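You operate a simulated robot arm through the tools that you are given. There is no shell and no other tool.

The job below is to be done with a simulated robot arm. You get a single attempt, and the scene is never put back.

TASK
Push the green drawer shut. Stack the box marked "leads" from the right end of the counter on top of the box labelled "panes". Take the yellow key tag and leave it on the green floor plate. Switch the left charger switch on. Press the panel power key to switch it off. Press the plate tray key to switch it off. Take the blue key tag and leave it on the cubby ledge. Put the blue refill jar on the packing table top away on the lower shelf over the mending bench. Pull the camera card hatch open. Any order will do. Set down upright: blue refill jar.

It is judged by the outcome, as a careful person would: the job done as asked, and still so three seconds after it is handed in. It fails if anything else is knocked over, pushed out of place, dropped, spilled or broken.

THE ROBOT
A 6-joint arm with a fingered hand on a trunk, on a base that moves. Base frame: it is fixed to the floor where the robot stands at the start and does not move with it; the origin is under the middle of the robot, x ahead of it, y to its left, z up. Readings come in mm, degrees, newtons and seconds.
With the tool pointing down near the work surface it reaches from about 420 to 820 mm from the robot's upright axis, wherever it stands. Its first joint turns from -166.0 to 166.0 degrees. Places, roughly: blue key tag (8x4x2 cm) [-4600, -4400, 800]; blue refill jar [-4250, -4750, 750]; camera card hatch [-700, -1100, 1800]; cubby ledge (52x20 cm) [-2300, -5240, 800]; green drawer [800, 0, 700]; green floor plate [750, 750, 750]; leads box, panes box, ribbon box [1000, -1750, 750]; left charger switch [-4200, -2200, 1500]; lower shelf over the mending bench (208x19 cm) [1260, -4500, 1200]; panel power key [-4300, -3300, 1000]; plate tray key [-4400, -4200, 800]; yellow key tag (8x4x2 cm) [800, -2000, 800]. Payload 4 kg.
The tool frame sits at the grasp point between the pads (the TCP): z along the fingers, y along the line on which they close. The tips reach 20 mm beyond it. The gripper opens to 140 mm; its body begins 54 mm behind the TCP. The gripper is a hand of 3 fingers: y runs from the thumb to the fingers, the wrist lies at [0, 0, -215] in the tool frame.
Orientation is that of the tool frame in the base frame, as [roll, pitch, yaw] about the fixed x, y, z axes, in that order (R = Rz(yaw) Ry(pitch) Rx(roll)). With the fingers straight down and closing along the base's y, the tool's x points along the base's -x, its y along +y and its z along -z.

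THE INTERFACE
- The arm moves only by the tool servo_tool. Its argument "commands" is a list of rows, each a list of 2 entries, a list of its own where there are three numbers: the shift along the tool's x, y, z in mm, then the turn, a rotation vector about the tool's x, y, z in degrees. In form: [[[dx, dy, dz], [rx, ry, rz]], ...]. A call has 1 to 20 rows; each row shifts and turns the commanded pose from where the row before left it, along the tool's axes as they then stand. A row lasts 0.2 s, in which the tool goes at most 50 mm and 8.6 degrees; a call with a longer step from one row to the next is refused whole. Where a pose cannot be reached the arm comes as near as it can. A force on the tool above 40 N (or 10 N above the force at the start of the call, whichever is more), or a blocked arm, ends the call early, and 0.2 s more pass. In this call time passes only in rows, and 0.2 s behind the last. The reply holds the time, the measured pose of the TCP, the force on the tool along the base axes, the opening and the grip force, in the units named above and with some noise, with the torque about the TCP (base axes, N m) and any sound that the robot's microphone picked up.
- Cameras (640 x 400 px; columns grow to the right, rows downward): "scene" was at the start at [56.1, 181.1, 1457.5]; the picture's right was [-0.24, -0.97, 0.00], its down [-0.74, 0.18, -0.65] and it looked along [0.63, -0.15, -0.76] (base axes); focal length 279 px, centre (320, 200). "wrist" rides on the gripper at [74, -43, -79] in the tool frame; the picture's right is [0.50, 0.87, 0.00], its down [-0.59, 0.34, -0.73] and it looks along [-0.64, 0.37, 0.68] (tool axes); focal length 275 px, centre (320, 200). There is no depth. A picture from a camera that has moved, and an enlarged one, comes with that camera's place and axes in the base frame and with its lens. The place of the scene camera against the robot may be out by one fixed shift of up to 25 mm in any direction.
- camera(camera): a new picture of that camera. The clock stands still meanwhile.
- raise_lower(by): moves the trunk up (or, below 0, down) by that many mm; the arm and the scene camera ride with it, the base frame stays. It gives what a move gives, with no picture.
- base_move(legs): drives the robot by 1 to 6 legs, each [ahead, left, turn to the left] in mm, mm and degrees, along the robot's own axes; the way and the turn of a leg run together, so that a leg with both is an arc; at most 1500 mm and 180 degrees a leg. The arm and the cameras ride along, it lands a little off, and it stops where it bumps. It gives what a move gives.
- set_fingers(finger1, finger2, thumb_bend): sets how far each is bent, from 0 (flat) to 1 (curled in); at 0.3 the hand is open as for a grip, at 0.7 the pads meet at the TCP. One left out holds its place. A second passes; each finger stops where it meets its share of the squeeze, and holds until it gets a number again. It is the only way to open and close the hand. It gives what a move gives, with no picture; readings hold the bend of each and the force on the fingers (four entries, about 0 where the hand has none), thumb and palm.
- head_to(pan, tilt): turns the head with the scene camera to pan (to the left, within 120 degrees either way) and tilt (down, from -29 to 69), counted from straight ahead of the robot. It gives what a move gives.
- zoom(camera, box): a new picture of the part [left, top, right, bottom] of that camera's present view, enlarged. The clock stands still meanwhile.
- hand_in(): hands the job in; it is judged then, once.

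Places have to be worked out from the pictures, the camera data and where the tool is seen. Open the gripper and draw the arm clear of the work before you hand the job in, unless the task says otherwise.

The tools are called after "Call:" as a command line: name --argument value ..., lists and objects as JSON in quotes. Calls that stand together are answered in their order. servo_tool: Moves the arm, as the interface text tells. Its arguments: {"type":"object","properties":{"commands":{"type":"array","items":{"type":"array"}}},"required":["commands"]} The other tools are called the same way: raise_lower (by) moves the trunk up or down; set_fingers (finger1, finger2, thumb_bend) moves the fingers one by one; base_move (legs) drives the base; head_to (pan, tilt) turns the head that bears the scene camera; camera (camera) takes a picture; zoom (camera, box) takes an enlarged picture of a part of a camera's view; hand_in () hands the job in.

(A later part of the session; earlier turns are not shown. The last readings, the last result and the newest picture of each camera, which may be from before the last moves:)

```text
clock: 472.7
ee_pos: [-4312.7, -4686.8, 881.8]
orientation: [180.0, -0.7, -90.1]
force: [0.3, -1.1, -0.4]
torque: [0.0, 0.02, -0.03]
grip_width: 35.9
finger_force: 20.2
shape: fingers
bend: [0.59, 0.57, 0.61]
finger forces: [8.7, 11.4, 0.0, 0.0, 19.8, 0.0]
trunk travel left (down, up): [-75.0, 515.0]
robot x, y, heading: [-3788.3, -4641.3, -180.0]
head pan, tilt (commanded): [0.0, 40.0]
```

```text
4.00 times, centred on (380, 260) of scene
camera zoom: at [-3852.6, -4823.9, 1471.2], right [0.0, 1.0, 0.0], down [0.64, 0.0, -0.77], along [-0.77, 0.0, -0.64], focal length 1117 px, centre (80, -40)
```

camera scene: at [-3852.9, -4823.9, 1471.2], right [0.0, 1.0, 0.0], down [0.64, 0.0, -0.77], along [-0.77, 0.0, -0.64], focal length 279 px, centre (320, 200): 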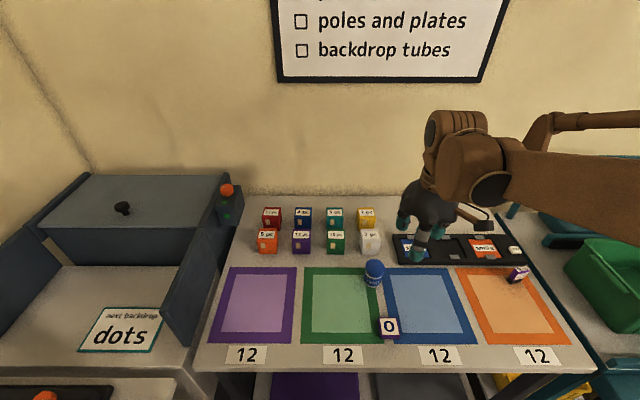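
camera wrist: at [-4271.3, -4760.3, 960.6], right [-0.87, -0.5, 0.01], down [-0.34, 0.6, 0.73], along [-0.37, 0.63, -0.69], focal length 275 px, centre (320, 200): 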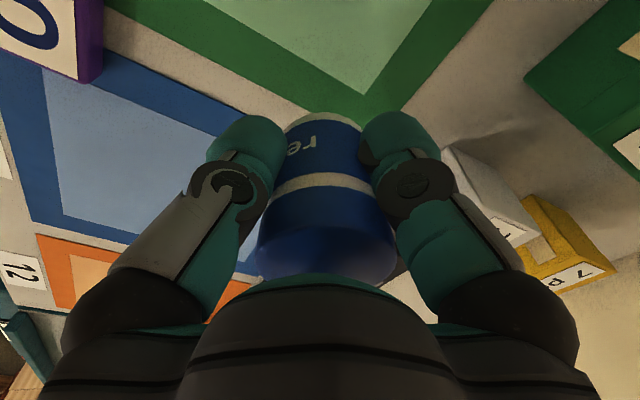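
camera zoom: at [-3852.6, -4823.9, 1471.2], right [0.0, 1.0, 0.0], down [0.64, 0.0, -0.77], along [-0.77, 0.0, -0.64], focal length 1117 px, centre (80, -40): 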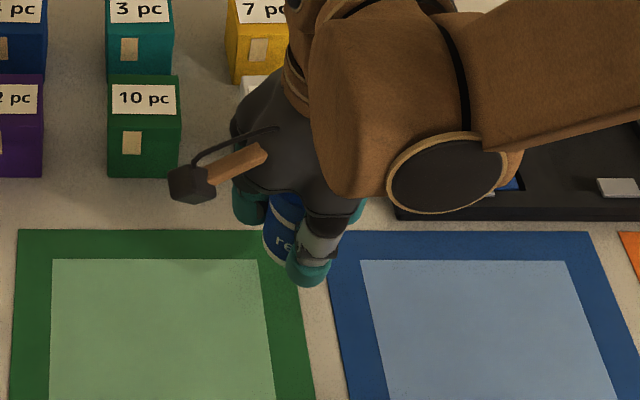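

The jar is held upright. Raise and retract, then back off and turn (via north) to face east.

Call:
servo_tool --commands '[[[0, -5, -45], [0, 0, 0]], [[0, -15, -45], [0, 0, 0]], [[0, -20, -45], [0, 0, 0]], [[0, -20, -45], [0, 0, 0]], [[0, -20, -30], [0, 0, 0]]]'

Call:
base_move --legs '[[-300, -80, 0], [0, 0, -180]]'

Call:
head_to --pan 0 --tilt 15

Call:
camera --camera "scene"

Call:
camera --camera "wrist"

```text
clock: 473.9
ee_pos: [-4231.5, -4684.5, 1092.1]
orientation: [180.0, -0.6, -90.0]
force: [-0.3, 0.3, -1.3]
torque: [-0.02, 0.02, -0.01]
grip_width: 35.4
finger_force: 20.2
shape: fingers
bend: [0.59, 0.57, 0.61]
finger forces: [9.1, 11.4, 0.0, 0.0, 19.5, 0.0]
trunk travel left (down, up): [-75.0, 515.0]
robot x, y, heading: [-3786.4, -4643.1, -179.9]
head pan, tilt (commanded): [0.0, 40.0]
```

```text
clock: 483.4
ee_pos: [-3045.8, -4528.8, 1092.8]
orientation: [179.9, -0.6, 88.8]
force: [0.4, 0.3, -2.2]
torque: [-0.02, 0.03, 0.01]
grip_width: 34.8
finger_force: 20.1
shape: fingers
bend: [0.59, 0.57, 0.62]
finger forces: [9.2, 11.5, 0.0, 0.1, 18.4, 0.0]
trunk travel left (down, up): [-75.0, 515.0]
robot x, y, heading: [-3491.6, -4563.3, -1.2]
head pan, tilt (commanded): [0.0, 40.0]
```

```text
clock: 484.3
ee_pos: [-3046.6, -4529.9, 1092.9]
orientation: [179.9, -0.7, 88.9]
force: [-0.1, -0.1, -1.2]
torque: [0.0, 0.0, 0.02]
grip_width: 34.9
finger_force: 19.5
shape: fingers
bend: [0.59, 0.57, 0.62]
finger forces: [9.3, 11.5, 0.1, 0.0, 18.4, 0.0]
trunk travel left (down, up): [-75.0, 515.0]
robot x, y, heading: [-3494.0, -4560.7, -1.1]
head pan, tilt (commanded): [0.0, 15.0]
```

```text
taken
camera scene: at [-3413.6, -4363.1, 1510.6], right [-0.02, -1.0, 0.0], down [-0.26, 0.0, -0.97], along [0.97, -0.02, -0.26], focal length 279 px, centre (320, 200)
```

scene: 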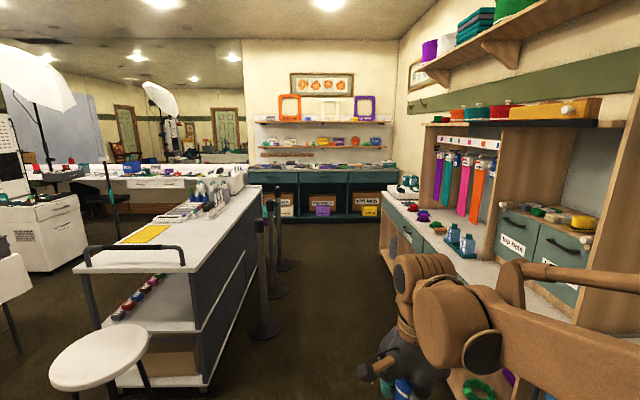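

```text
taken
camera wrist: at [-3088.5, -4455.0, 1170.8], right [0.88, 0.48, 0.01], down [0.33, -0.6, 0.73], along [0.35, -0.64, -0.69], focal length 275 px, centre (320, 200)
```

wrist: 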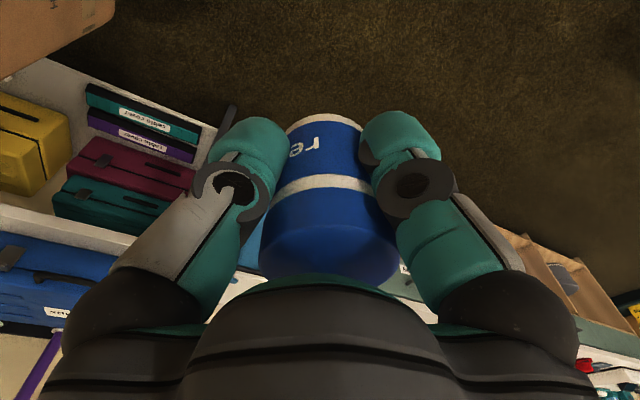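

Facing east down the corridor. Zoom on the mending bench shelves at the far wall.

Call:
zoom --camera "scene" --box '[240, 80, 400, 230]'

Call:
zoom --camera "scene" --box '[245, 85, 400, 170]'

```text
2.67 times, centred on (320, 155) of scene
camera zoom: at [-3413.6, -4363.1, 1510.6], right [-0.02, -1.0, 0.0], down [-0.26, 0.0, -0.97], along [0.97, -0.02, -0.26], focal length 745 px, centre (320, 320)
```

zoom: 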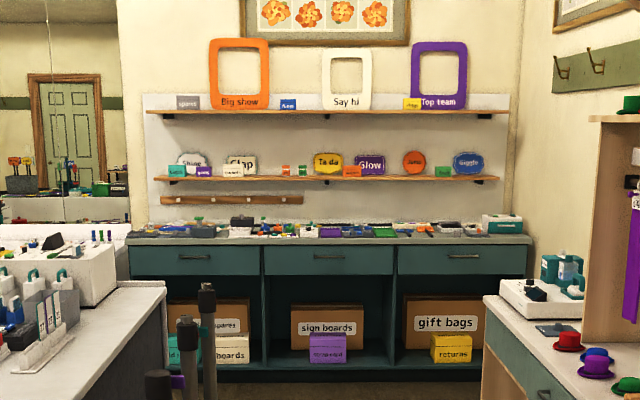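

```text
4.13 times, centred on (322, 128) of scene
camera zoom: at [-3413.6, -4363.1, 1510.6], right [-0.02, -1.0, 0.0], down [-0.26, 0.0, -0.97], along [0.97, -0.02, -0.26], focal length 1153 px, centre (310, 499)
```

zoom: 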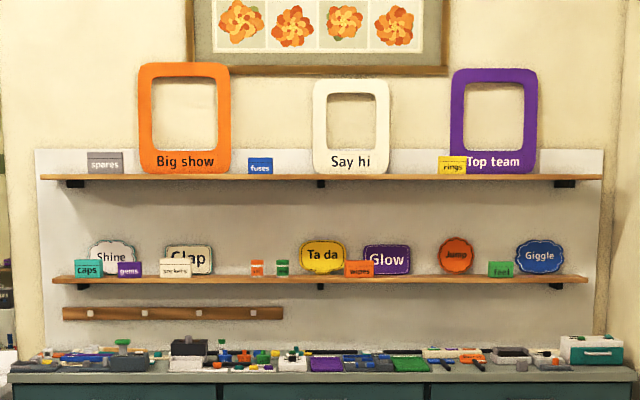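

The lower shelf (z ≈ 1180) has an open gap between the "lockets/Clap" items and the small orange box, near y ≈ −4105. Drive east along the corridor first.

Call:
base_move --legs '[[1450, 0, 1], [1450, 0, 0]]'

Call:
head_to --pan 10 --tilt 15

Call:
camera --camera "scene"

```text
clock: 498.3
ee_pos: [-135.9, -4572.2, 1091.4]
orientation: [179.8, -0.7, 88.6]
force: [0.1, -0.5, -1.2]
torque: [-0.01, 0.01, 0.0]
grip_width: 34.9
finger_force: 19.2
shape: fingers
bend: [0.59, 0.57, 0.62]
finger forces: [9.4, 11.4, 0.0, 0.0, 18.5, 0.0]
trunk travel left (down, up): [-75.0, 515.0]
robot x, y, heading: [-581.9, -4600.3, -1.3]
head pan, tilt (commanded): [0.0, 15.0]
```

```text
clock: 499.1
ee_pos: [-136.7, -4571.2, 1091.0]
orientation: [179.9, -0.7, 88.5]
force: [0.0, -0.2, -1.4]
torque: [-0.01, -0.02, -0.04]
grip_width: 34.8
finger_force: 20.0
shape: fingers
bend: [0.59, 0.57, 0.62]
finger forces: [9.2, 11.5, 0.0, 0.0, 18.4, 0.0]
trunk travel left (down, up): [-75.0, 515.0]
robot x, y, heading: [-579.7, -4596.9, -1.2]
head pan, tilt (commanded): [10.0, 15.0]
```

```text
taken
camera scene: at [-503.8, -4386.7, 1510.7], right [0.15, -0.99, 0.0], down [-0.26, -0.04, -0.97], along [0.95, 0.15, -0.26], focal length 279 px, centre (320, 200)
```

scene: 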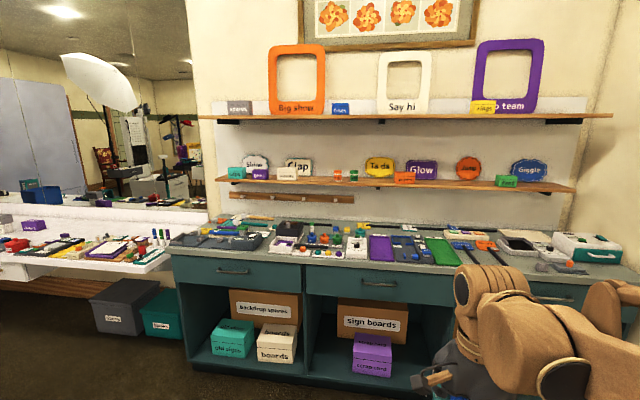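

Drive to the stance in front of the gap: about (455, −4126).

Call:
base_move --legs '[[1015, 490, 1.2]]'

Call:
raise_lower --by 350

Call:
head_to --pan 0 --tilt 35

Call:
camera --camera "scene"

```text
clock: 504.8
ee_pos: [871.0, -4083.5, 1092.4]
orientation: [179.9, -0.8, 89.4]
force: [0.6, 0.5, -1.3]
torque: [0.03, 0.03, -0.01]
grip_width: 34.7
finger_force: 19.7
shape: fingers
bend: [0.58, 0.57, 0.62]
finger forces: [9.3, 11.5, 0.1, 0.0, 18.4, 0.0]
trunk travel left (down, up): [-75.0, 515.0]
robot x, y, heading: [428.8, -4122.7, -0.4]
head pan, tilt (commanded): [10.0, 15.0]
```

```text
clock: 508.2
ee_pos: [872.7, -4084.0, 1441.4]
orientation: [179.9, -0.7, 89.4]
force: [0.6, 0.7, -1.5]
torque: [0.02, 0.01, 0.03]
grip_width: 34.5
finger_force: 19.2
shape: fingers
bend: [0.58, 0.57, 0.62]
finger forces: [9.3, 11.5, 0.0, 0.0, 18.5, 0.1]
trunk travel left (down, up): [-425.0, 165.0]
robot x, y, heading: [425.5, -4124.0, 0.0]
head pan, tilt (commanded): [10.0, 15.0]
```

```text
clock: 509.0
ee_pos: [872.9, -4083.3, 1442.5]
orientation: [179.8, -0.7, 89.4]
force: [0.1, 0.5, -0.7]
torque: [-0.02, 0.01, 0.02]
grip_width: 34.9
finger_force: 19.7
shape: fingers
bend: [0.58, 0.57, 0.62]
finger forces: [9.3, 11.5, 0.1, 0.0, 18.4, 0.0]
trunk travel left (down, up): [-425.0, 165.0]
robot x, y, heading: [429.0, -4120.3, -0.1]
head pan, tilt (commanded): [0.0, 35.0]
```

```text
taken
camera scene: at [498.0, -3921.8, 1828.8], right [-0.01, -1.0, 0.0], down [-0.57, 0.0, -0.82], along [0.82, 0.0, -0.57], focal length 279 px, centre (320, 200)
```

scene: 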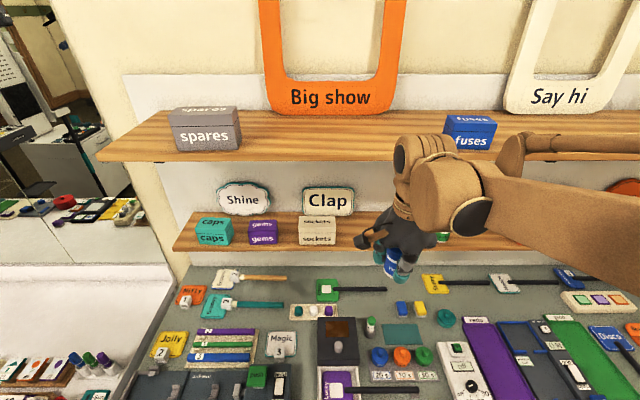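

The upper shelf's front edge (x ≈ 1080, z ≈ 1549) overhangs the lower one (x ≈ 1188, z ≈ 1159), so I must slide in beneath it. Lower the trunk so the forearm stays low, and look at the shelf with the wrist camera.

Call:
raise_lower --by -200

Call:
camera --camera "wrist"

Call:
head_to --pan -12 --tilt 20

Call:
camera --camera "scene"

```text
clock: 511.2
ee_pos: [872.5, -4084.4, 1242.2]
orientation: [179.9, -0.7, 89.3]
force: [0.7, -0.9, -1.4]
torque: [0.04, 0.01, -0.03]
grip_width: 34.8
finger_force: 20.0
shape: fingers
bend: [0.58, 0.57, 0.62]
finger forces: [9.3, 11.5, 0.0, 0.1, 18.4, 0.0]
trunk travel left (down, up): [-225.0, 365.0]
robot x, y, heading: [429.2, -4117.5, -0.4]
head pan, tilt (commanded): [0.0, 35.0]
```

```text
taken
camera wrist: at [829.2, -4010.0, 1320.9], right [0.87, 0.49, 0.01], down [0.33, -0.6, 0.73], along [0.36, -0.63, -0.69], focal length 275 px, centre (320, 200)
```

wrist: 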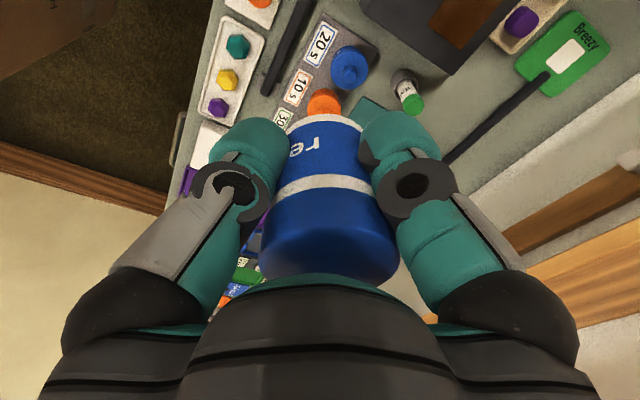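

```text
clock: 512.0
ee_pos: [871.6, -4083.7, 1242.3]
orientation: [179.8, -0.7, 89.4]
force: [0.6, -1.1, -1.5]
torque: [0.0, -0.01, 0.03]
grip_width: 34.5
finger_force: 19.3
shape: fingers
bend: [0.58, 0.57, 0.62]
finger forces: [9.4, 11.5, 0.0, 0.0, 18.4, 0.0]
trunk travel left (down, up): [-225.0, 365.0]
robot x, y, heading: [427.5, -4118.1, -0.5]
head pan, tilt (commanded): [-12.0, 20.0]
```

```text
taken
camera scene: at [500.9, -3941.2, 1652.5], right [-0.21, -0.98, 0.0], down [-0.34, 0.07, -0.94], along [0.92, -0.2, -0.34], focal length 279 px, centre (320, 200)
```

scene: 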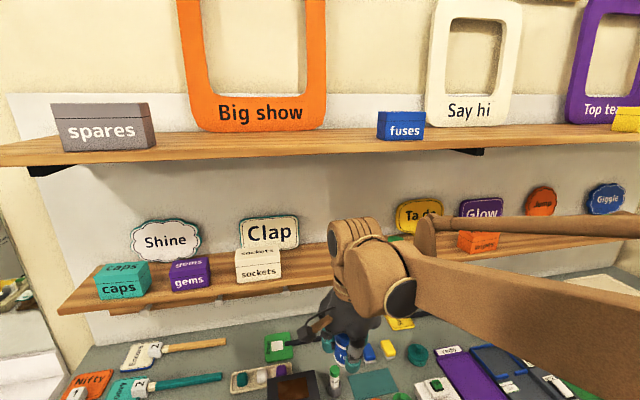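

Move the hand forward to x ≈ 1000 and take another wrist view to measure the lower shelf.

Call:
servo_tool --commands '[[[-5, 43, 0], [0, 0, 0]], [[-5, 43, 0], [0, 0, 0]], [[-5, 43, 0], [0, 0, 0]]]'

Call:
camera --camera "wrist"

Call:
camera --camera "scene"

```text
clock: 512.8
ee_pos: [1004.3, -4099.4, 1241.4]
orientation: [-180.0, -0.7, 89.3]
force: [0.8, -0.5, -1.1]
torque: [0.0, 0.06, 0.0]
grip_width: 34.8
finger_force: 19.5
shape: fingers
bend: [0.58, 0.57, 0.62]
finger forces: [9.2, 11.5, 0.0, 0.0, 18.5, 0.1]
trunk travel left (down, up): [-225.0, 365.0]
robot x, y, heading: [430.4, -4116.6, -0.4]
head pan, tilt (commanded): [-12.0, 20.0]
```

```text
taken
camera wrist: at [961.2, -4025.9, 1319.7], right [0.87, 0.49, 0.01], down [0.33, -0.6, 0.73], along [0.36, -0.63, -0.69], focal length 275 px, centre (320, 200)
```

wrist: 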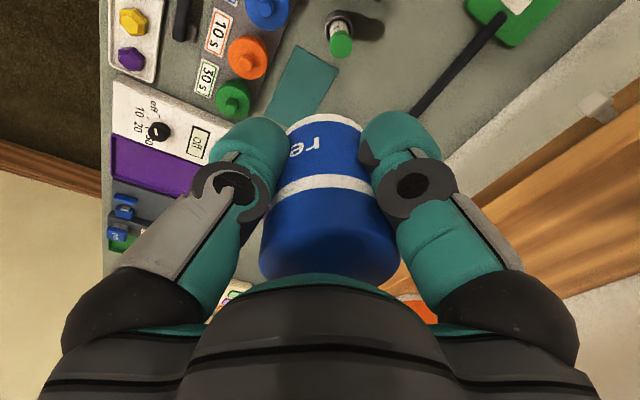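

```text
taken
camera scene: at [503.5, -3941.4, 1652.4], right [-0.21, -0.98, 0.0], down [-0.34, 0.07, -0.94], along [0.92, -0.2, -0.34], focal length 279 px, centre (320, 200)
```

scene: 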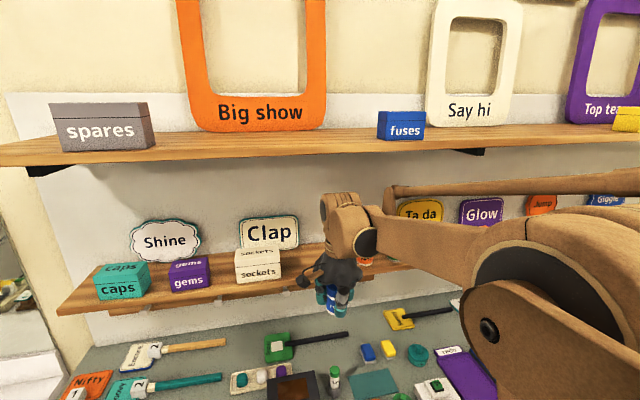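

Call:
zoom --camera "wrist" --box '[440, 60, 640, 310]'

Call:
zoom --camera "scene" --box '[220, 170, 420, 320]'

```text
1.60 times, centred on (540, 185) of wrist
camera zoom: at [961.2, -4025.9, 1319.7], right [0.87, 0.49, 0.01], down [0.33, -0.6, 0.73], along [0.36, -0.63, -0.69], focal length 440 px, centre (-32, 224)
```

zoom: 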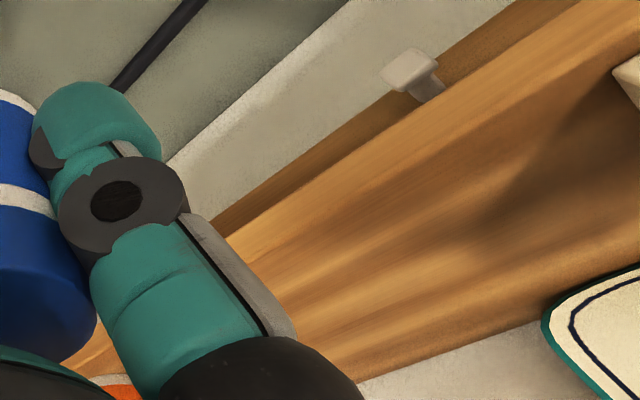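

```text
2.67 times, centred on (320, 245) of scene
camera zoom: at [503.5, -3941.4, 1652.4], right [-0.21, -0.98, 0.0], down [-0.34, 0.07, -0.94], along [0.92, -0.2, -0.34], focal length 745 px, centre (320, 80)
```

zoom: 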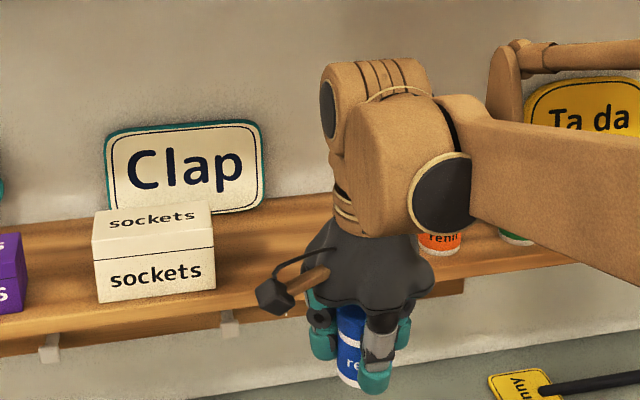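

The small orange and green items are also "refill" jars, so this gap beside them is the right place. Take one more wrist view from higher up to pin down the shelf edge.

Call:
servo_tool --commands '[[[0, -40, 0], [0, 0, 0]], [[0, -40, 0], [0, 0, 0]], [[0, -25, -40], [0, 0, 0]], [[0, 0, -48], [0, 0, 0]]]'

Call:
camera --camera "wrist"

Call:
zoom --camera "wrist" --box '[440, 60, 640, 310]'

```text
clock: 513.8
ee_pos: [895.4, -4100.2, 1331.0]
orientation: [179.9, -0.7, 89.5]
force: [0.8, -0.1, -1.9]
torque: [0.0, 0.01, -0.04]
grip_width: 34.9
finger_force: 19.9
shape: fingers
bend: [0.58, 0.57, 0.62]
finger forces: [9.4, 11.6, 0.0, 0.1, 18.3, 0.0]
trunk travel left (down, up): [-225.0, 365.0]
robot x, y, heading: [429.9, -4123.0, -0.1]
head pan, tilt (commanded): [-12.0, 20.0]
```

```text
taken
camera wrist: at [852.7, -4026.6, 1409.6], right [0.87, 0.49, 0.01], down [0.33, -0.6, 0.73], along [0.36, -0.63, -0.69], focal length 275 px, centre (320, 200)
```

wrist: 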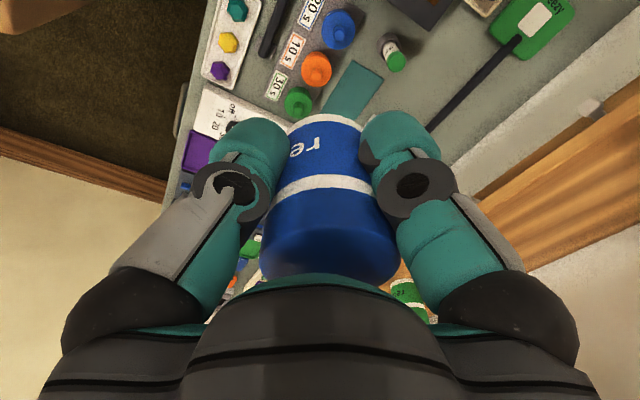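

```text
1.60 times, centred on (540, 185) of wrist
camera zoom: at [852.7, -4026.6, 1409.6], right [0.87, 0.49, 0.01], down [0.33, -0.6, 0.73], along [0.36, -0.63, -0.69], focal length 440 px, centre (-32, 224)
```

zoom: 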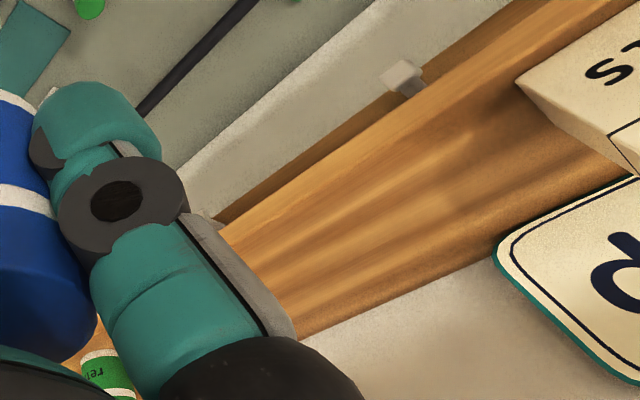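

Call:
servo_tool --commands '[[[0, 0, 48], [0, 0, 0]], [[0, 0, 48], [0, 0, 0]], [[0, 0, 48], [0, 0, 0]]]'

Call:
camera --camera "wrist"

Call:
zoom --camera "wrist" --box '[440, 60, 640, 310]'

```text
clock: 514.6
ee_pos: [898.3, -4098.5, 1185.4]
orientation: [180.0, -0.7, 89.4]
force: [0.3, -0.9, -1.1]
torque: [-0.03, 0.01, -0.04]
grip_width: 34.7
finger_force: 19.3
shape: fingers
bend: [0.58, 0.57, 0.62]
finger forces: [9.4, 11.6, 0.0, 0.0, 17.9, 0.0]
trunk travel left (down, up): [-225.0, 365.0]
robot x, y, heading: [427.1, -4119.4, -0.3]
head pan, tilt (commanded): [-12.0, 20.0]
```

```text
taken
camera wrist: at [855.5, -4024.8, 1264.1], right [0.87, 0.49, 0.01], down [0.33, -0.6, 0.73], along [0.36, -0.63, -0.69], focal length 275 px, centre (320, 200)
```

wrist: 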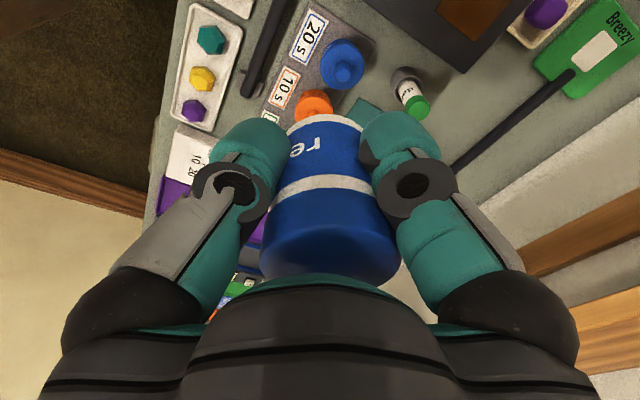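

```text
1.60 times, centred on (540, 185) of wrist
camera zoom: at [855.5, -4024.8, 1264.1], right [0.87, 0.49, 0.01], down [0.33, -0.6, 0.73], along [0.36, -0.63, -0.69], focal length 440 px, centre (-32, 224)
```

zoom: 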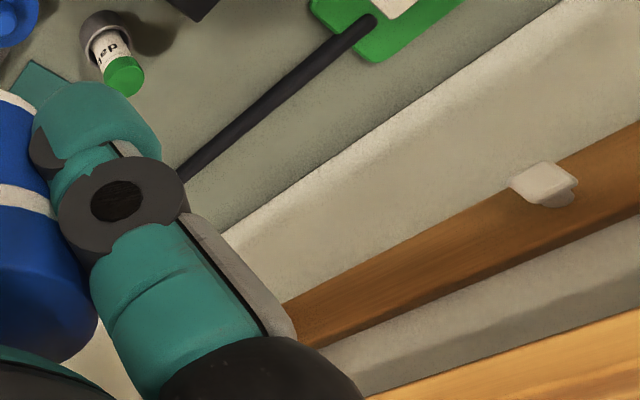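

Shelf bottom edge ≈ z 1164 at x ≈ 1180, so its top is ≈ 1186. Raise to TCP 1245 (jar bottom ~10 mm above shelf), move the base 35 mm closer, then slide in.

Call:
servo_tool --commands '[[[0, 0, -30], [0, 0, 0]], [[0, 0, -32], [0, 0, 0]]]'

Call:
base_move --legs '[[35, 0, 0]]'

Call:
camera --camera "scene"

```text
clock: 515.2
ee_pos: [896.0, -4098.2, 1246.8]
orientation: [180.0, -0.7, 89.4]
force: [-0.7, -1.6, -1.2]
torque: [0.02, -0.02, 0.02]
grip_width: 34.5
finger_force: 19.4
shape: fingers
bend: [0.58, 0.57, 0.62]
finger forces: [9.5, 11.6, 0.1, 0.0, 18.0, 0.0]
trunk travel left (down, up): [-225.0, 365.0]
robot x, y, heading: [429.2, -4119.6, -0.1]
head pan, tilt (commanded): [-12.0, 20.0]
```

```text
clock: 516.0
ee_pos: [935.7, -4100.1, 1246.0]
orientation: [-179.9, -0.8, 89.4]
force: [0.8, -0.1, -1.0]
torque: [0.0, 0.07, 0.02]
grip_width: 34.9
finger_force: 19.1
shape: fingers
bend: [0.58, 0.57, 0.62]
finger forces: [9.4, 11.5, 0.0, 0.0, 18.0, 0.0]
trunk travel left (down, up): [-225.0, 365.0]
robot x, y, heading: [463.7, -4119.6, -0.4]
head pan, tilt (commanded): [-12.0, 20.0]
```

```text
taken
camera scene: at [539.5, -3941.4, 1652.4], right [-0.21, -0.98, 0.0], down [-0.34, 0.07, -0.94], along [0.92, -0.2, -0.34], focal length 279 px, centre (320, 200)
```

scene: 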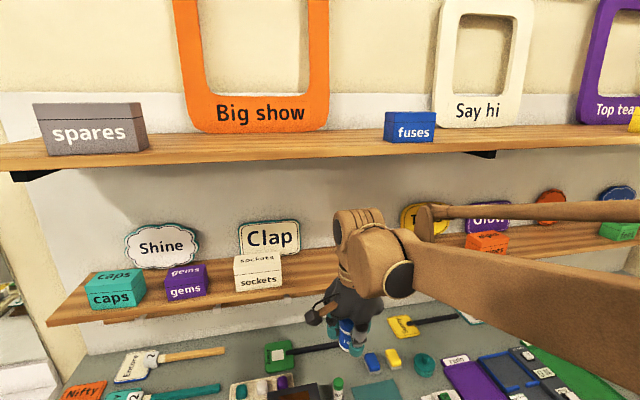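

Slide forward to x ≈ 1100 and check clearances.

Call:
servo_tool --commands '[[[0, 41, 0], [0, 0, 0]], [[0, 41, 0], [0, 0, 0]], [[0, 41, 0], [0, 0, 0]], [[0, 41, 0], [0, 0, 0]]]'

Call:
camera --camera "scene"

Call:
camera --camera "wrist"

```text
clock: 517.0
ee_pos: [1097.7, -4101.2, 1247.0]
orientation: [179.9, -0.8, 89.5]
force: [0.5, 0.0, -1.2]
torque: [-0.01, 0.04, 0.0]
grip_width: 34.3
finger_force: 19.1
shape: fingers
bend: [0.58, 0.57, 0.62]
finger forces: [9.5, 11.5, 0.0, 0.0, 18.1, 0.0]
trunk travel left (down, up): [-225.0, 365.0]
robot x, y, heading: [460.7, -4122.6, -0.3]
head pan, tilt (commanded): [-12.0, 20.0]
```

```text
taken
camera scene: at [538.3, -3941.4, 1652.5], right [-0.21, -0.98, 0.0], down [-0.34, 0.07, -0.94], along [0.92, -0.2, -0.34], focal length 279 px, centre (320, 200)
```

scene: 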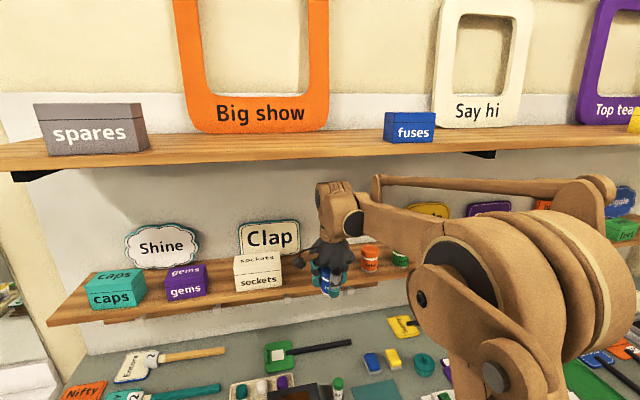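

```text
taken
camera wrist: at [1055.5, -4027.5, 1325.3], right [0.87, 0.49, 0.01], down [0.33, -0.6, 0.73], along [0.36, -0.63, -0.69], focal length 275 px, centre (320, 200)
```

wrist: 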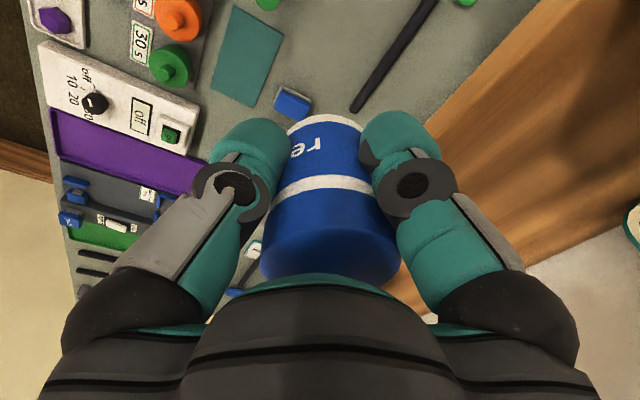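

Clear so far. Raise 8 mm for margin and slide on to x ≈ 1230.

Call:
servo_tool --commands '[[[0, 0, -8], [0, 0, 0]], [[-4, 33, 0], [0, 0, 0]], [[0, 33, 0], [0, 0, 0]], [[0, 33, 0], [0, 0, 0]]]'

Call:
camera --camera "scene"

Call:
camera --camera "wrist"

```text
clock: 518.0
ee_pos: [1198.3, -4105.4, 1254.1]
orientation: [180.0, -0.7, 89.4]
force: [0.2, -0.5, -0.6]
torque: [0.0, 0.01, -0.01]
grip_width: 34.8
finger_force: 19.8
shape: fingers
bend: [0.58, 0.57, 0.62]
finger forces: [9.4, 11.6, 0.0, 0.1, 17.9, 0.0]
trunk travel left (down, up): [-225.0, 365.0]
robot x, y, heading: [462.1, -4118.2, -0.2]
head pan, tilt (commanded): [-12.0, 20.0]
```

```text
taken
camera scene: at [538.8, -3941.5, 1652.4], right [-0.21, -0.98, 0.0], down [-0.34, 0.07, -0.94], along [0.92, -0.2, -0.34], focal length 279 px, centre (320, 200)
```

scene: 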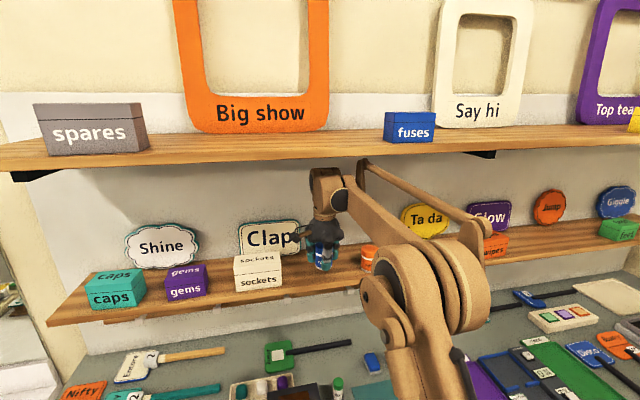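

```text
taken
camera wrist: at [1155.8, -4032.3, 1333.2], right [0.87, 0.49, 0.01], down [0.33, -0.6, 0.73], along [0.36, -0.63, -0.69], focal length 275 px, centre (320, 200)
```

wrist: 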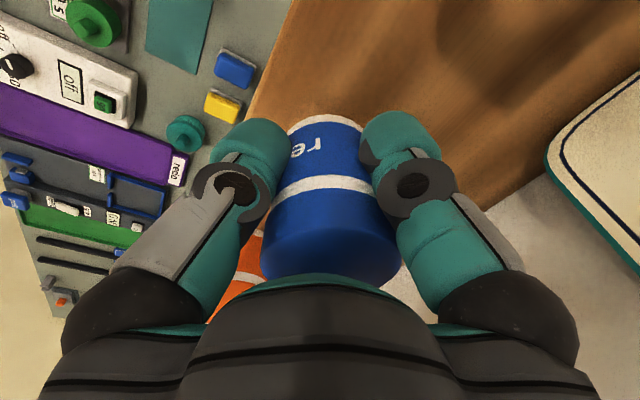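

Clap sign is at x ≈ 1344, so there's room. Slide 32 mm further, then lower.

Call:
servo_tool --commands '[[[0, 16, 0], [0, 0, 0]], [[0, 16, 0], [0, 0, 0]]]'

Call:
zoom --camera "scene" --box '[220, 150, 420, 300]'

Call:
camera --camera "wrist"

```text
clock: 518.6
ee_pos: [1228.8, -4106.6, 1255.6]
orientation: [179.8, -0.6, 89.4]
force: [-0.4, -1.0, -1.7]
torque: [-0.03, 0.0, 0.0]
grip_width: 34.5
finger_force: 20.0
shape: fingers
bend: [0.58, 0.57, 0.62]
finger forces: [9.7, 11.6, 0.1, 0.0, 17.7, 0.0]
trunk travel left (down, up): [-225.0, 365.0]
robot x, y, heading: [466.3, -4121.3, -0.6]
head pan, tilt (commanded): [-12.0, 20.0]
```

```text
2.67 times, centred on (320, 225) of scene
camera zoom: at [537.1, -3941.4, 1652.5], right [-0.21, -0.98, 0.0], down [-0.33, 0.07, -0.94], along [0.92, -0.2, -0.34], focal length 745 px, centre (320, 133)
```

zoom: 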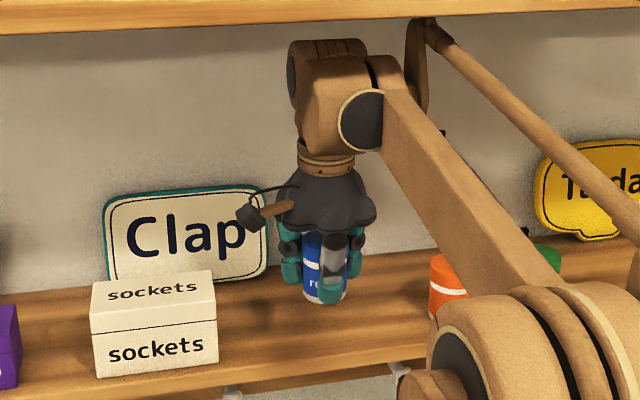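

```text
taken
camera wrist: at [1185.8, -4033.1, 1334.4], right [0.87, 0.49, 0.01], down [0.33, -0.6, 0.73], along [0.36, -0.63, -0.69], focal length 275 px, centre (320, 200)
```

wrist: 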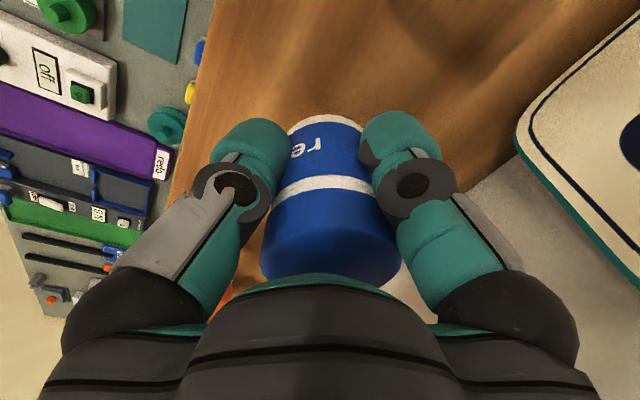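

The jar is over the shelf with the wrist safely under the upper shelf. Lower gently.

Call:
servo_tool --commands '[[[0, 0, 6], [0, 0, 0]], [[0, 0, 5], [0, 0, 0]], [[0, 0, 3], [0, 0, 0]]]'

Call:
servo_tool --commands '[[[0, 0, 2], [0, 0, 0]], [[0, 0, 2], [0, 0, 0]]]'

Call:
zoom --camera "scene" --box '[260, 200, 380, 290]'

```text
clock: 519.4
ee_pos: [1228.6, -4107.2, 1240.8]
orientation: [180.0, -0.7, 89.5]
force: [-0.1, -0.6, -1.6]
torque: [-0.01, 0.0, 0.01]
grip_width: 34.6
finger_force: 19.1
shape: fingers
bend: [0.58, 0.57, 0.62]
finger forces: [9.6, 11.6, 0.0, 0.1, 17.7, 0.0]
trunk travel left (down, up): [-225.0, 365.0]
robot x, y, heading: [463.9, -4119.8, -0.1]
head pan, tilt (commanded): [-12.0, 20.0]
```

```text
clock: 520.0
ee_pos: [1227.5, -4106.6, 1237.5]
orientation: [179.9, -0.7, 89.5]
force: [0.5, 0.2, -0.8]
torque: [0.02, 0.01, -0.03]
grip_width: 34.5
finger_force: 19.7
shape: fingers
bend: [0.58, 0.57, 0.62]
finger forces: [9.6, 11.6, 0.0, 0.0, 17.7, 0.0]
trunk travel left (down, up): [-225.0, 365.0]
robot x, y, heading: [464.8, -4121.6, -0.4]
head pan, tilt (commanded): [-12.0, 20.0]
```

```text
4.44 times, centred on (320, 245) of scene
camera zoom: at [536.9, -3941.4, 1652.5], right [-0.21, -0.98, 0.0], down [-0.33, 0.07, -0.94], along [0.92, -0.2, -0.34], focal length 1241 px, centre (320, 0)
```

zoom: 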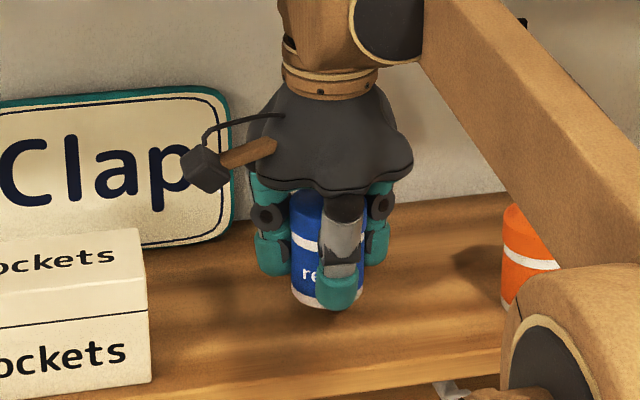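

Call:
servo_tool --commands '[[[0, 0, 2], [0, 0, 0]], [[0, 0, 2], [0, 0, 0]], [[0, 0, 2], [0, 0, 0]]]'

Call:
servo_tool --commands '[[[0, 0, 2], [0, 0, 0]], [[0, 0, 2], [0, 0, 0]]]'

```text
clock: 520.8
ee_pos: [1228.2, -4107.4, 1230.8]
orientation: [179.9, -0.7, 89.4]
force: [-0.2, 0.7, -1.9]
torque: [-0.02, 0.01, 0.01]
grip_width: 34.6
finger_force: 19.1
shape: fingers
bend: [0.58, 0.57, 0.62]
finger forces: [9.6, 11.6, 0.0, 0.0, 17.8, 0.1]
trunk travel left (down, up): [-225.0, 365.0]
robot x, y, heading: [466.0, -4122.2, -0.5]
head pan, tilt (commanded): [-12.0, 20.0]
```

```text
clock: 521.4
ee_pos: [1228.7, -4107.0, 1227.1]
orientation: [179.9, -0.7, 89.4]
force: [-0.7, 0.4, -1.2]
torque: [0.02, 0.0, 0.0]
grip_width: 34.5
finger_force: 19.7
shape: fingers
bend: [0.58, 0.57, 0.62]
finger forces: [9.6, 11.6, 0.0, 0.0, 17.7, 0.0]
trunk travel left (down, up): [-225.0, 365.0]
robot x, y, heading: [461.0, -4119.1, -0.1]
head pan, tilt (commanded): [-12.0, 20.0]
```

Call:
servo_tool --commands '[[[0, 0, 2], [0, 0, 0]], [[0, 0, 2], [0, 0, 0]]]'

Call:
servo_tool --commands '[[[0, 0, 2], [0, 0, 0]], [[0, 0, 2], [0, 0, 0]]]'

Call:
zoom --camera "scene" --box '[260, 200, 380, 290]'

```text
clock: 522.0
ee_pos: [1228.1, -4105.2, 1224.9]
orientation: [180.0, -0.7, 89.4]
force: [1.6, -0.3, 14.0]
torque: [-0.08, -0.12, 0.0]
grip_width: 34.2
finger_force: 21.4
shape: fingers
bend: [0.58, 0.56, 0.62]
finger forces: [11.3, 12.5, 0.0, 0.1, 18.8, 0.1]
trunk travel left (down, up): [-225.0, 365.0]
robot x, y, heading: [465.4, -4121.4, -0.1]
head pan, tilt (commanded): [-12.0, 20.0]
```

```text
clock: 522.6
ee_pos: [1224.6, -4106.9, 1222.8]
orientation: [179.9, -0.7, 89.4]
force: [0.3, 0.7, 30.6]
torque: [0.08, 0.21, -0.02]
grip_width: 33.2
finger_force: 24.2
shape: fingers
bend: [0.58, 0.56, 0.63]
finger forces: [13.1, 13.5, 0.1, 0.1, 22.4, 0.1]
trunk travel left (down, up): [-225.0, 365.0]
robot x, y, heading: [462.9, -4121.2, -0.2]
head pan, tilt (commanded): [-12.0, 20.0]
```

```text
4.44 times, centred on (320, 245) of scene
camera zoom: at [532.4, -3941.3, 1653.0], right [-0.21, -0.98, 0.0], down [-0.33, 0.07, -0.94], along [0.92, -0.2, -0.34], focal length 1241 px, centre (320, 0)
```

zoom: 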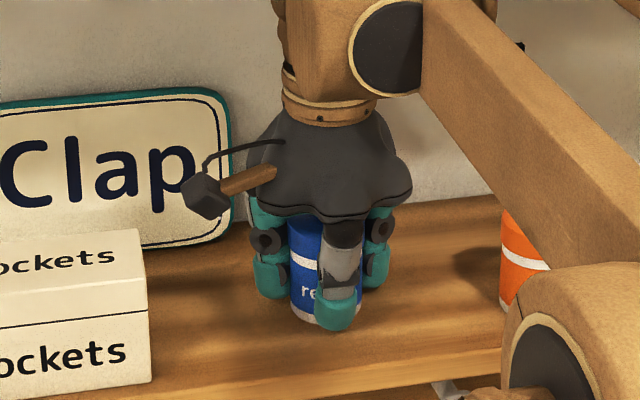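

Jar is on the shelf. Ease the pressure (up ~5 mm in command) and release gently.

Call:
servo_tool --commands '[[[0, 0, -2.5], [0, 0, 0]], [[0, 0, -2], [0, 0, 0]]]'

Call:
set_fingers --finger1 0.55 --finger2 0.55 --thumb_bend 0.57

Call:
zoom --camera "scene" --box '[260, 200, 380, 290]'

Call:
camera --camera "wrist"

```text
clock: 523.2
ee_pos: [1227.4, -4105.9, 1223.8]
orientation: [179.9, -0.7, 89.5]
force: [-1.3, 0.5, 1.7]
torque: [0.0, 0.04, 0.02]
grip_width: 33.1
finger_force: 20.8
shape: fingers
bend: [0.58, 0.56, 0.63]
finger forces: [11.1, 11.4, 0.0, 0.1, 18.4, 0.1]
trunk travel left (down, up): [-225.0, 365.0]
robot x, y, heading: [464.0, -4120.0, -0.4]
head pan, tilt (commanded): [-12.0, 20.0]
```

```text
clock: 524.2
ee_pos: [1228.2, -4106.0, 1224.2]
orientation: [179.9, -0.6, 89.4]
force: [-0.2, 0.6, 0.1]
torque: [0.01, -0.03, -0.01]
grip_width: 46.6
finger_force: 0.2
shape: fingers
bend: [0.55, 0.55, 0.56]
finger forces: [0.1, 0.4, 0.0, 0.0, 0.1, 0.0]
trunk travel left (down, up): [-225.0, 365.0]
robot x, y, heading: [462.3, -4120.9, -0.1]
head pan, tilt (commanded): [-12.0, 20.0]
```

```text
4.44 times, centred on (320, 245) of scene
camera zoom: at [536.8, -3941.5, 1652.6], right [-0.21, -0.98, 0.0], down [-0.33, 0.07, -0.94], along [0.92, -0.2, -0.34], focal length 1241 px, centre (320, 0)
```

zoom: 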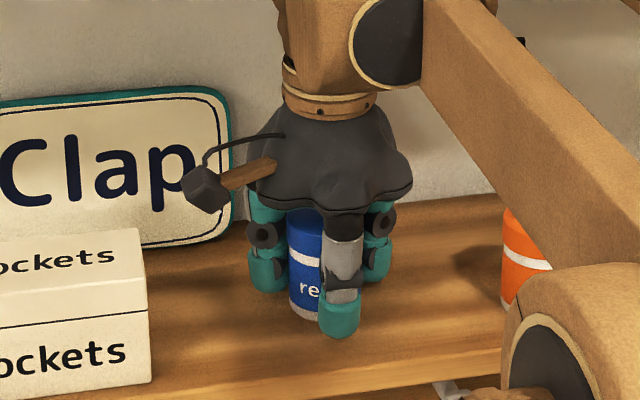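

```text
taken
camera wrist: at [1185.1, -4032.8, 1303.2], right [0.87, 0.49, 0.01], down [0.33, -0.6, 0.73], along [0.36, -0.63, -0.69], focal length 275 px, centre (320, 200)
```

wrist: 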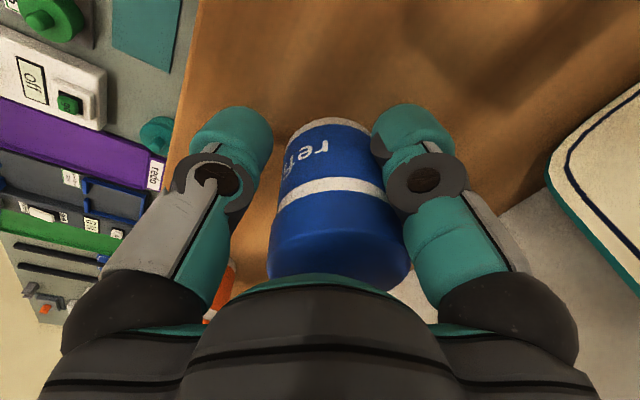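

Released; the jar stands on the shelf. I can't lift straight up (upper shelf), so open wide and withdraw horizontally toward me with the jar passing between the two far fingers. First open a bit, rise 4 mm, then open fully.

Call:
set_fingers --finger1 0.47 --finger2 0.47 --thumb_bend 0.47

Call:
servo_tool --commands '[[[0, 0, -6], [0, 0, 0]]]'

Call:
set_fingers --finger1 0.33 --finger2 0.33 --thumb_bend 0.36

Call:
camera --camera "wrist"

Call:
zoom --camera "scene" --box '[240, 170, 400, 290]'

```text
clock: 525.2
ee_pos: [1228.4, -4105.8, 1222.8]
orientation: [179.9, -0.6, 89.4]
force: [-0.2, -0.3, 0.6]
torque: [0.02, -0.01, 0.02]
grip_width: 73.1
finger_force: 0.0
shape: fingers
bend: [0.47, 0.47, 0.47]
finger forces: [0.0, 0.1, 0.0, 0.0, 0.1, 0.0]
trunk travel left (down, up): [-225.0, 365.0]
robot x, y, heading: [463.7, -4120.6, -0.4]
head pan, tilt (commanded): [-12.0, 20.0]
```

```text
clock: 525.6
ee_pos: [1227.4, -4106.6, 1230.0]
orientation: [179.9, -0.7, 89.4]
force: [0.2, 0.1, -0.3]
torque: [0.0, 0.02, 0.03]
grip_width: 72.9
finger_force: 0.0
shape: fingers
bend: [0.47, 0.47, 0.47]
finger forces: [0.0, 0.0, 0.0, 0.0, 0.0, 0.0]
trunk travel left (down, up): [-225.0, 365.0]
robot x, y, heading: [462.8, -4116.5, -0.4]
head pan, tilt (commanded): [-12.0, 20.0]
```

```text
clock: 526.6
ee_pos: [1228.5, -4106.4, 1229.4]
orientation: [179.9, -0.7, 89.4]
force: [0.1, -0.2, 0.0]
torque: [-0.01, -0.01, -0.01]
grip_width: 111.3
finger_force: 0.0
shape: fingers
bend: [0.33, 0.33, 0.36]
finger forces: [0.0, 0.0, 0.1, 0.1, 0.1, 0.0]
trunk travel left (down, up): [-225.0, 365.0]
robot x, y, heading: [466.8, -4120.3, -0.2]
head pan, tilt (commanded): [-12.0, 20.0]
```

```text
taken
camera wrist: at [1185.0, -4032.8, 1309.1], right [0.87, 0.49, 0.01], down [0.33, -0.6, 0.73], along [0.36, -0.63, -0.69], focal length 275 px, centre (320, 200)
```

wrist: 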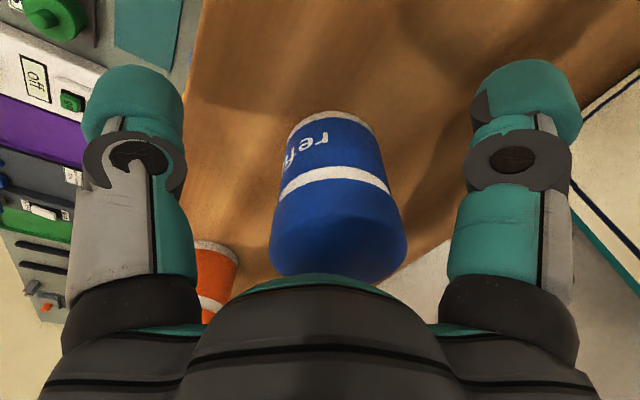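

```text
3.33 times, centred on (320, 230) of scene
camera zoom: at [536.7, -3941.5, 1652.6], right [-0.21, -0.98, 0.0], down [-0.33, 0.07, -0.94], along [0.92, -0.2, -0.34], focal length 931 px, centre (320, 100)
```

zoom: 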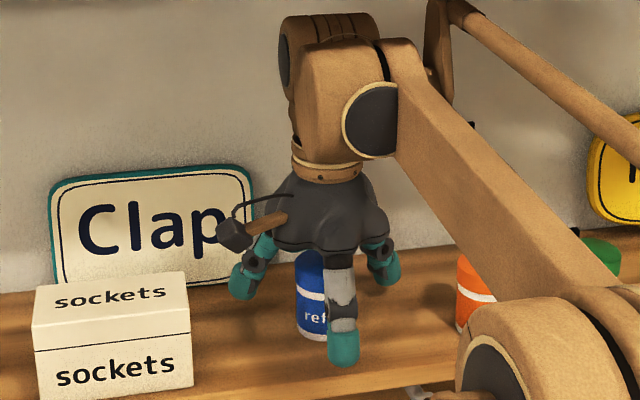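

The jar stands upright and clear of all fingers. Withdraw the hand straight back toward me.

Call:
servo_tool --commands '[[[0, -10, 0], [0, 0, 0]], [[0, -12, 0], [0, 0, 0]], [[0, -12, 0], [0, 0, 0]], [[0, -12, 0], [0, 0, 0]]]'

Call:
zoom --camera "scene" --box '[240, 170, 400, 290]'

Call:
camera --camera "wrist"

```text
clock: 527.6
ee_pos: [1181.0, -4106.2, 1231.1]
orientation: [179.9, -0.8, 89.4]
force: [0.4, -0.3, 0.9]
torque: [-0.02, 0.03, -0.01]
grip_width: 111.0
finger_force: 0.1
shape: fingers
bend: [0.33, 0.33, 0.36]
finger forces: [0.0, 0.0, 0.0, 0.1, 0.0, 0.0]
trunk travel left (down, up): [-225.0, 365.0]
robot x, y, heading: [464.1, -4120.0, -0.3]
head pan, tilt (commanded): [-12.0, 20.0]
```

```text
3.33 times, centred on (320, 230) of scene
camera zoom: at [536.1, -3941.5, 1652.6], right [-0.21, -0.98, 0.0], down [-0.33, 0.07, -0.94], along [0.92, -0.2, -0.34], focal length 931 px, centre (320, 100)
```

zoom: 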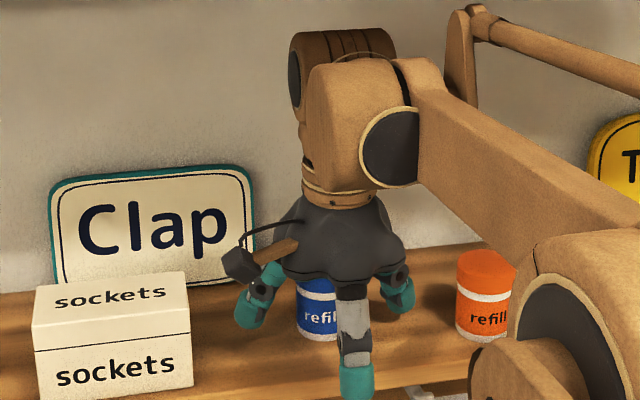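

```text
taken
camera wrist: at [1138.4, -4032.2, 1309.1], right [0.87, 0.49, 0.01], down [0.33, -0.6, 0.73], along [0.36, -0.63, -0.69], focal length 275 px, centre (320, 200)
```

wrist: 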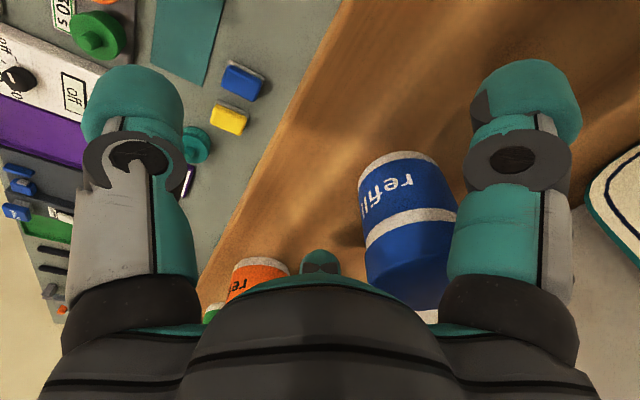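

Jar undisturbed. Continue withdrawing.

Call:
servo_tool --commands '[[[0, -14, 0], [0, 0, 0]], [[0, -16, 0], [0, 0, 0]], [[0, -20, 0], [0, 0, 0]], [[0, -30, 0], [0, 0, 0]], [[0, -40, 0], [0, 0, 0]], [[0, -45, 0], [0, 0, 0]], [[0, -45, 0], [0, 0, 0]]]'

Call:
zoom --camera "scene" --box '[220, 150, 420, 300]'

```text
clock: 529.2
ee_pos: [970.9, -4102.8, 1230.3]
orientation: [179.8, -0.7, 89.5]
force: [0.1, 0.2, 1.2]
torque: [-0.02, -0.03, 0.01]
grip_width: 111.4
finger_force: 0.1
shape: fingers
bend: [0.33, 0.33, 0.36]
finger forces: [0.1, 0.0, 0.0, 0.1, 0.0, 0.0]
trunk travel left (down, up): [-225.0, 365.0]
robot x, y, heading: [464.4, -4122.6, -0.0]
head pan, tilt (commanded): [-12.0, 20.0]
```

```text
2.67 times, centred on (320, 225) of scene
camera zoom: at [534.3, -3941.5, 1652.7], right [-0.21, -0.98, 0.0], down [-0.33, 0.07, -0.94], along [0.92, -0.2, -0.34], focal length 745 px, centre (320, 133)
```

zoom: 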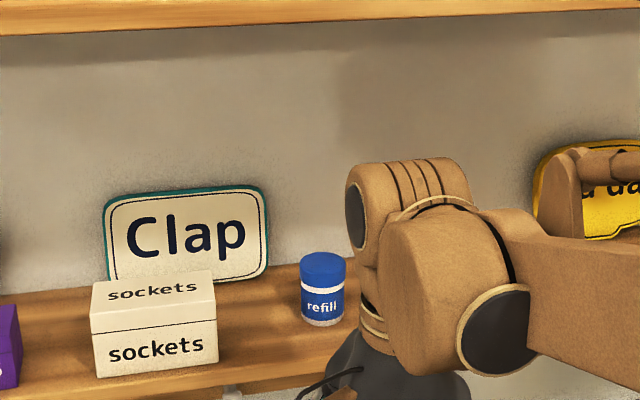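

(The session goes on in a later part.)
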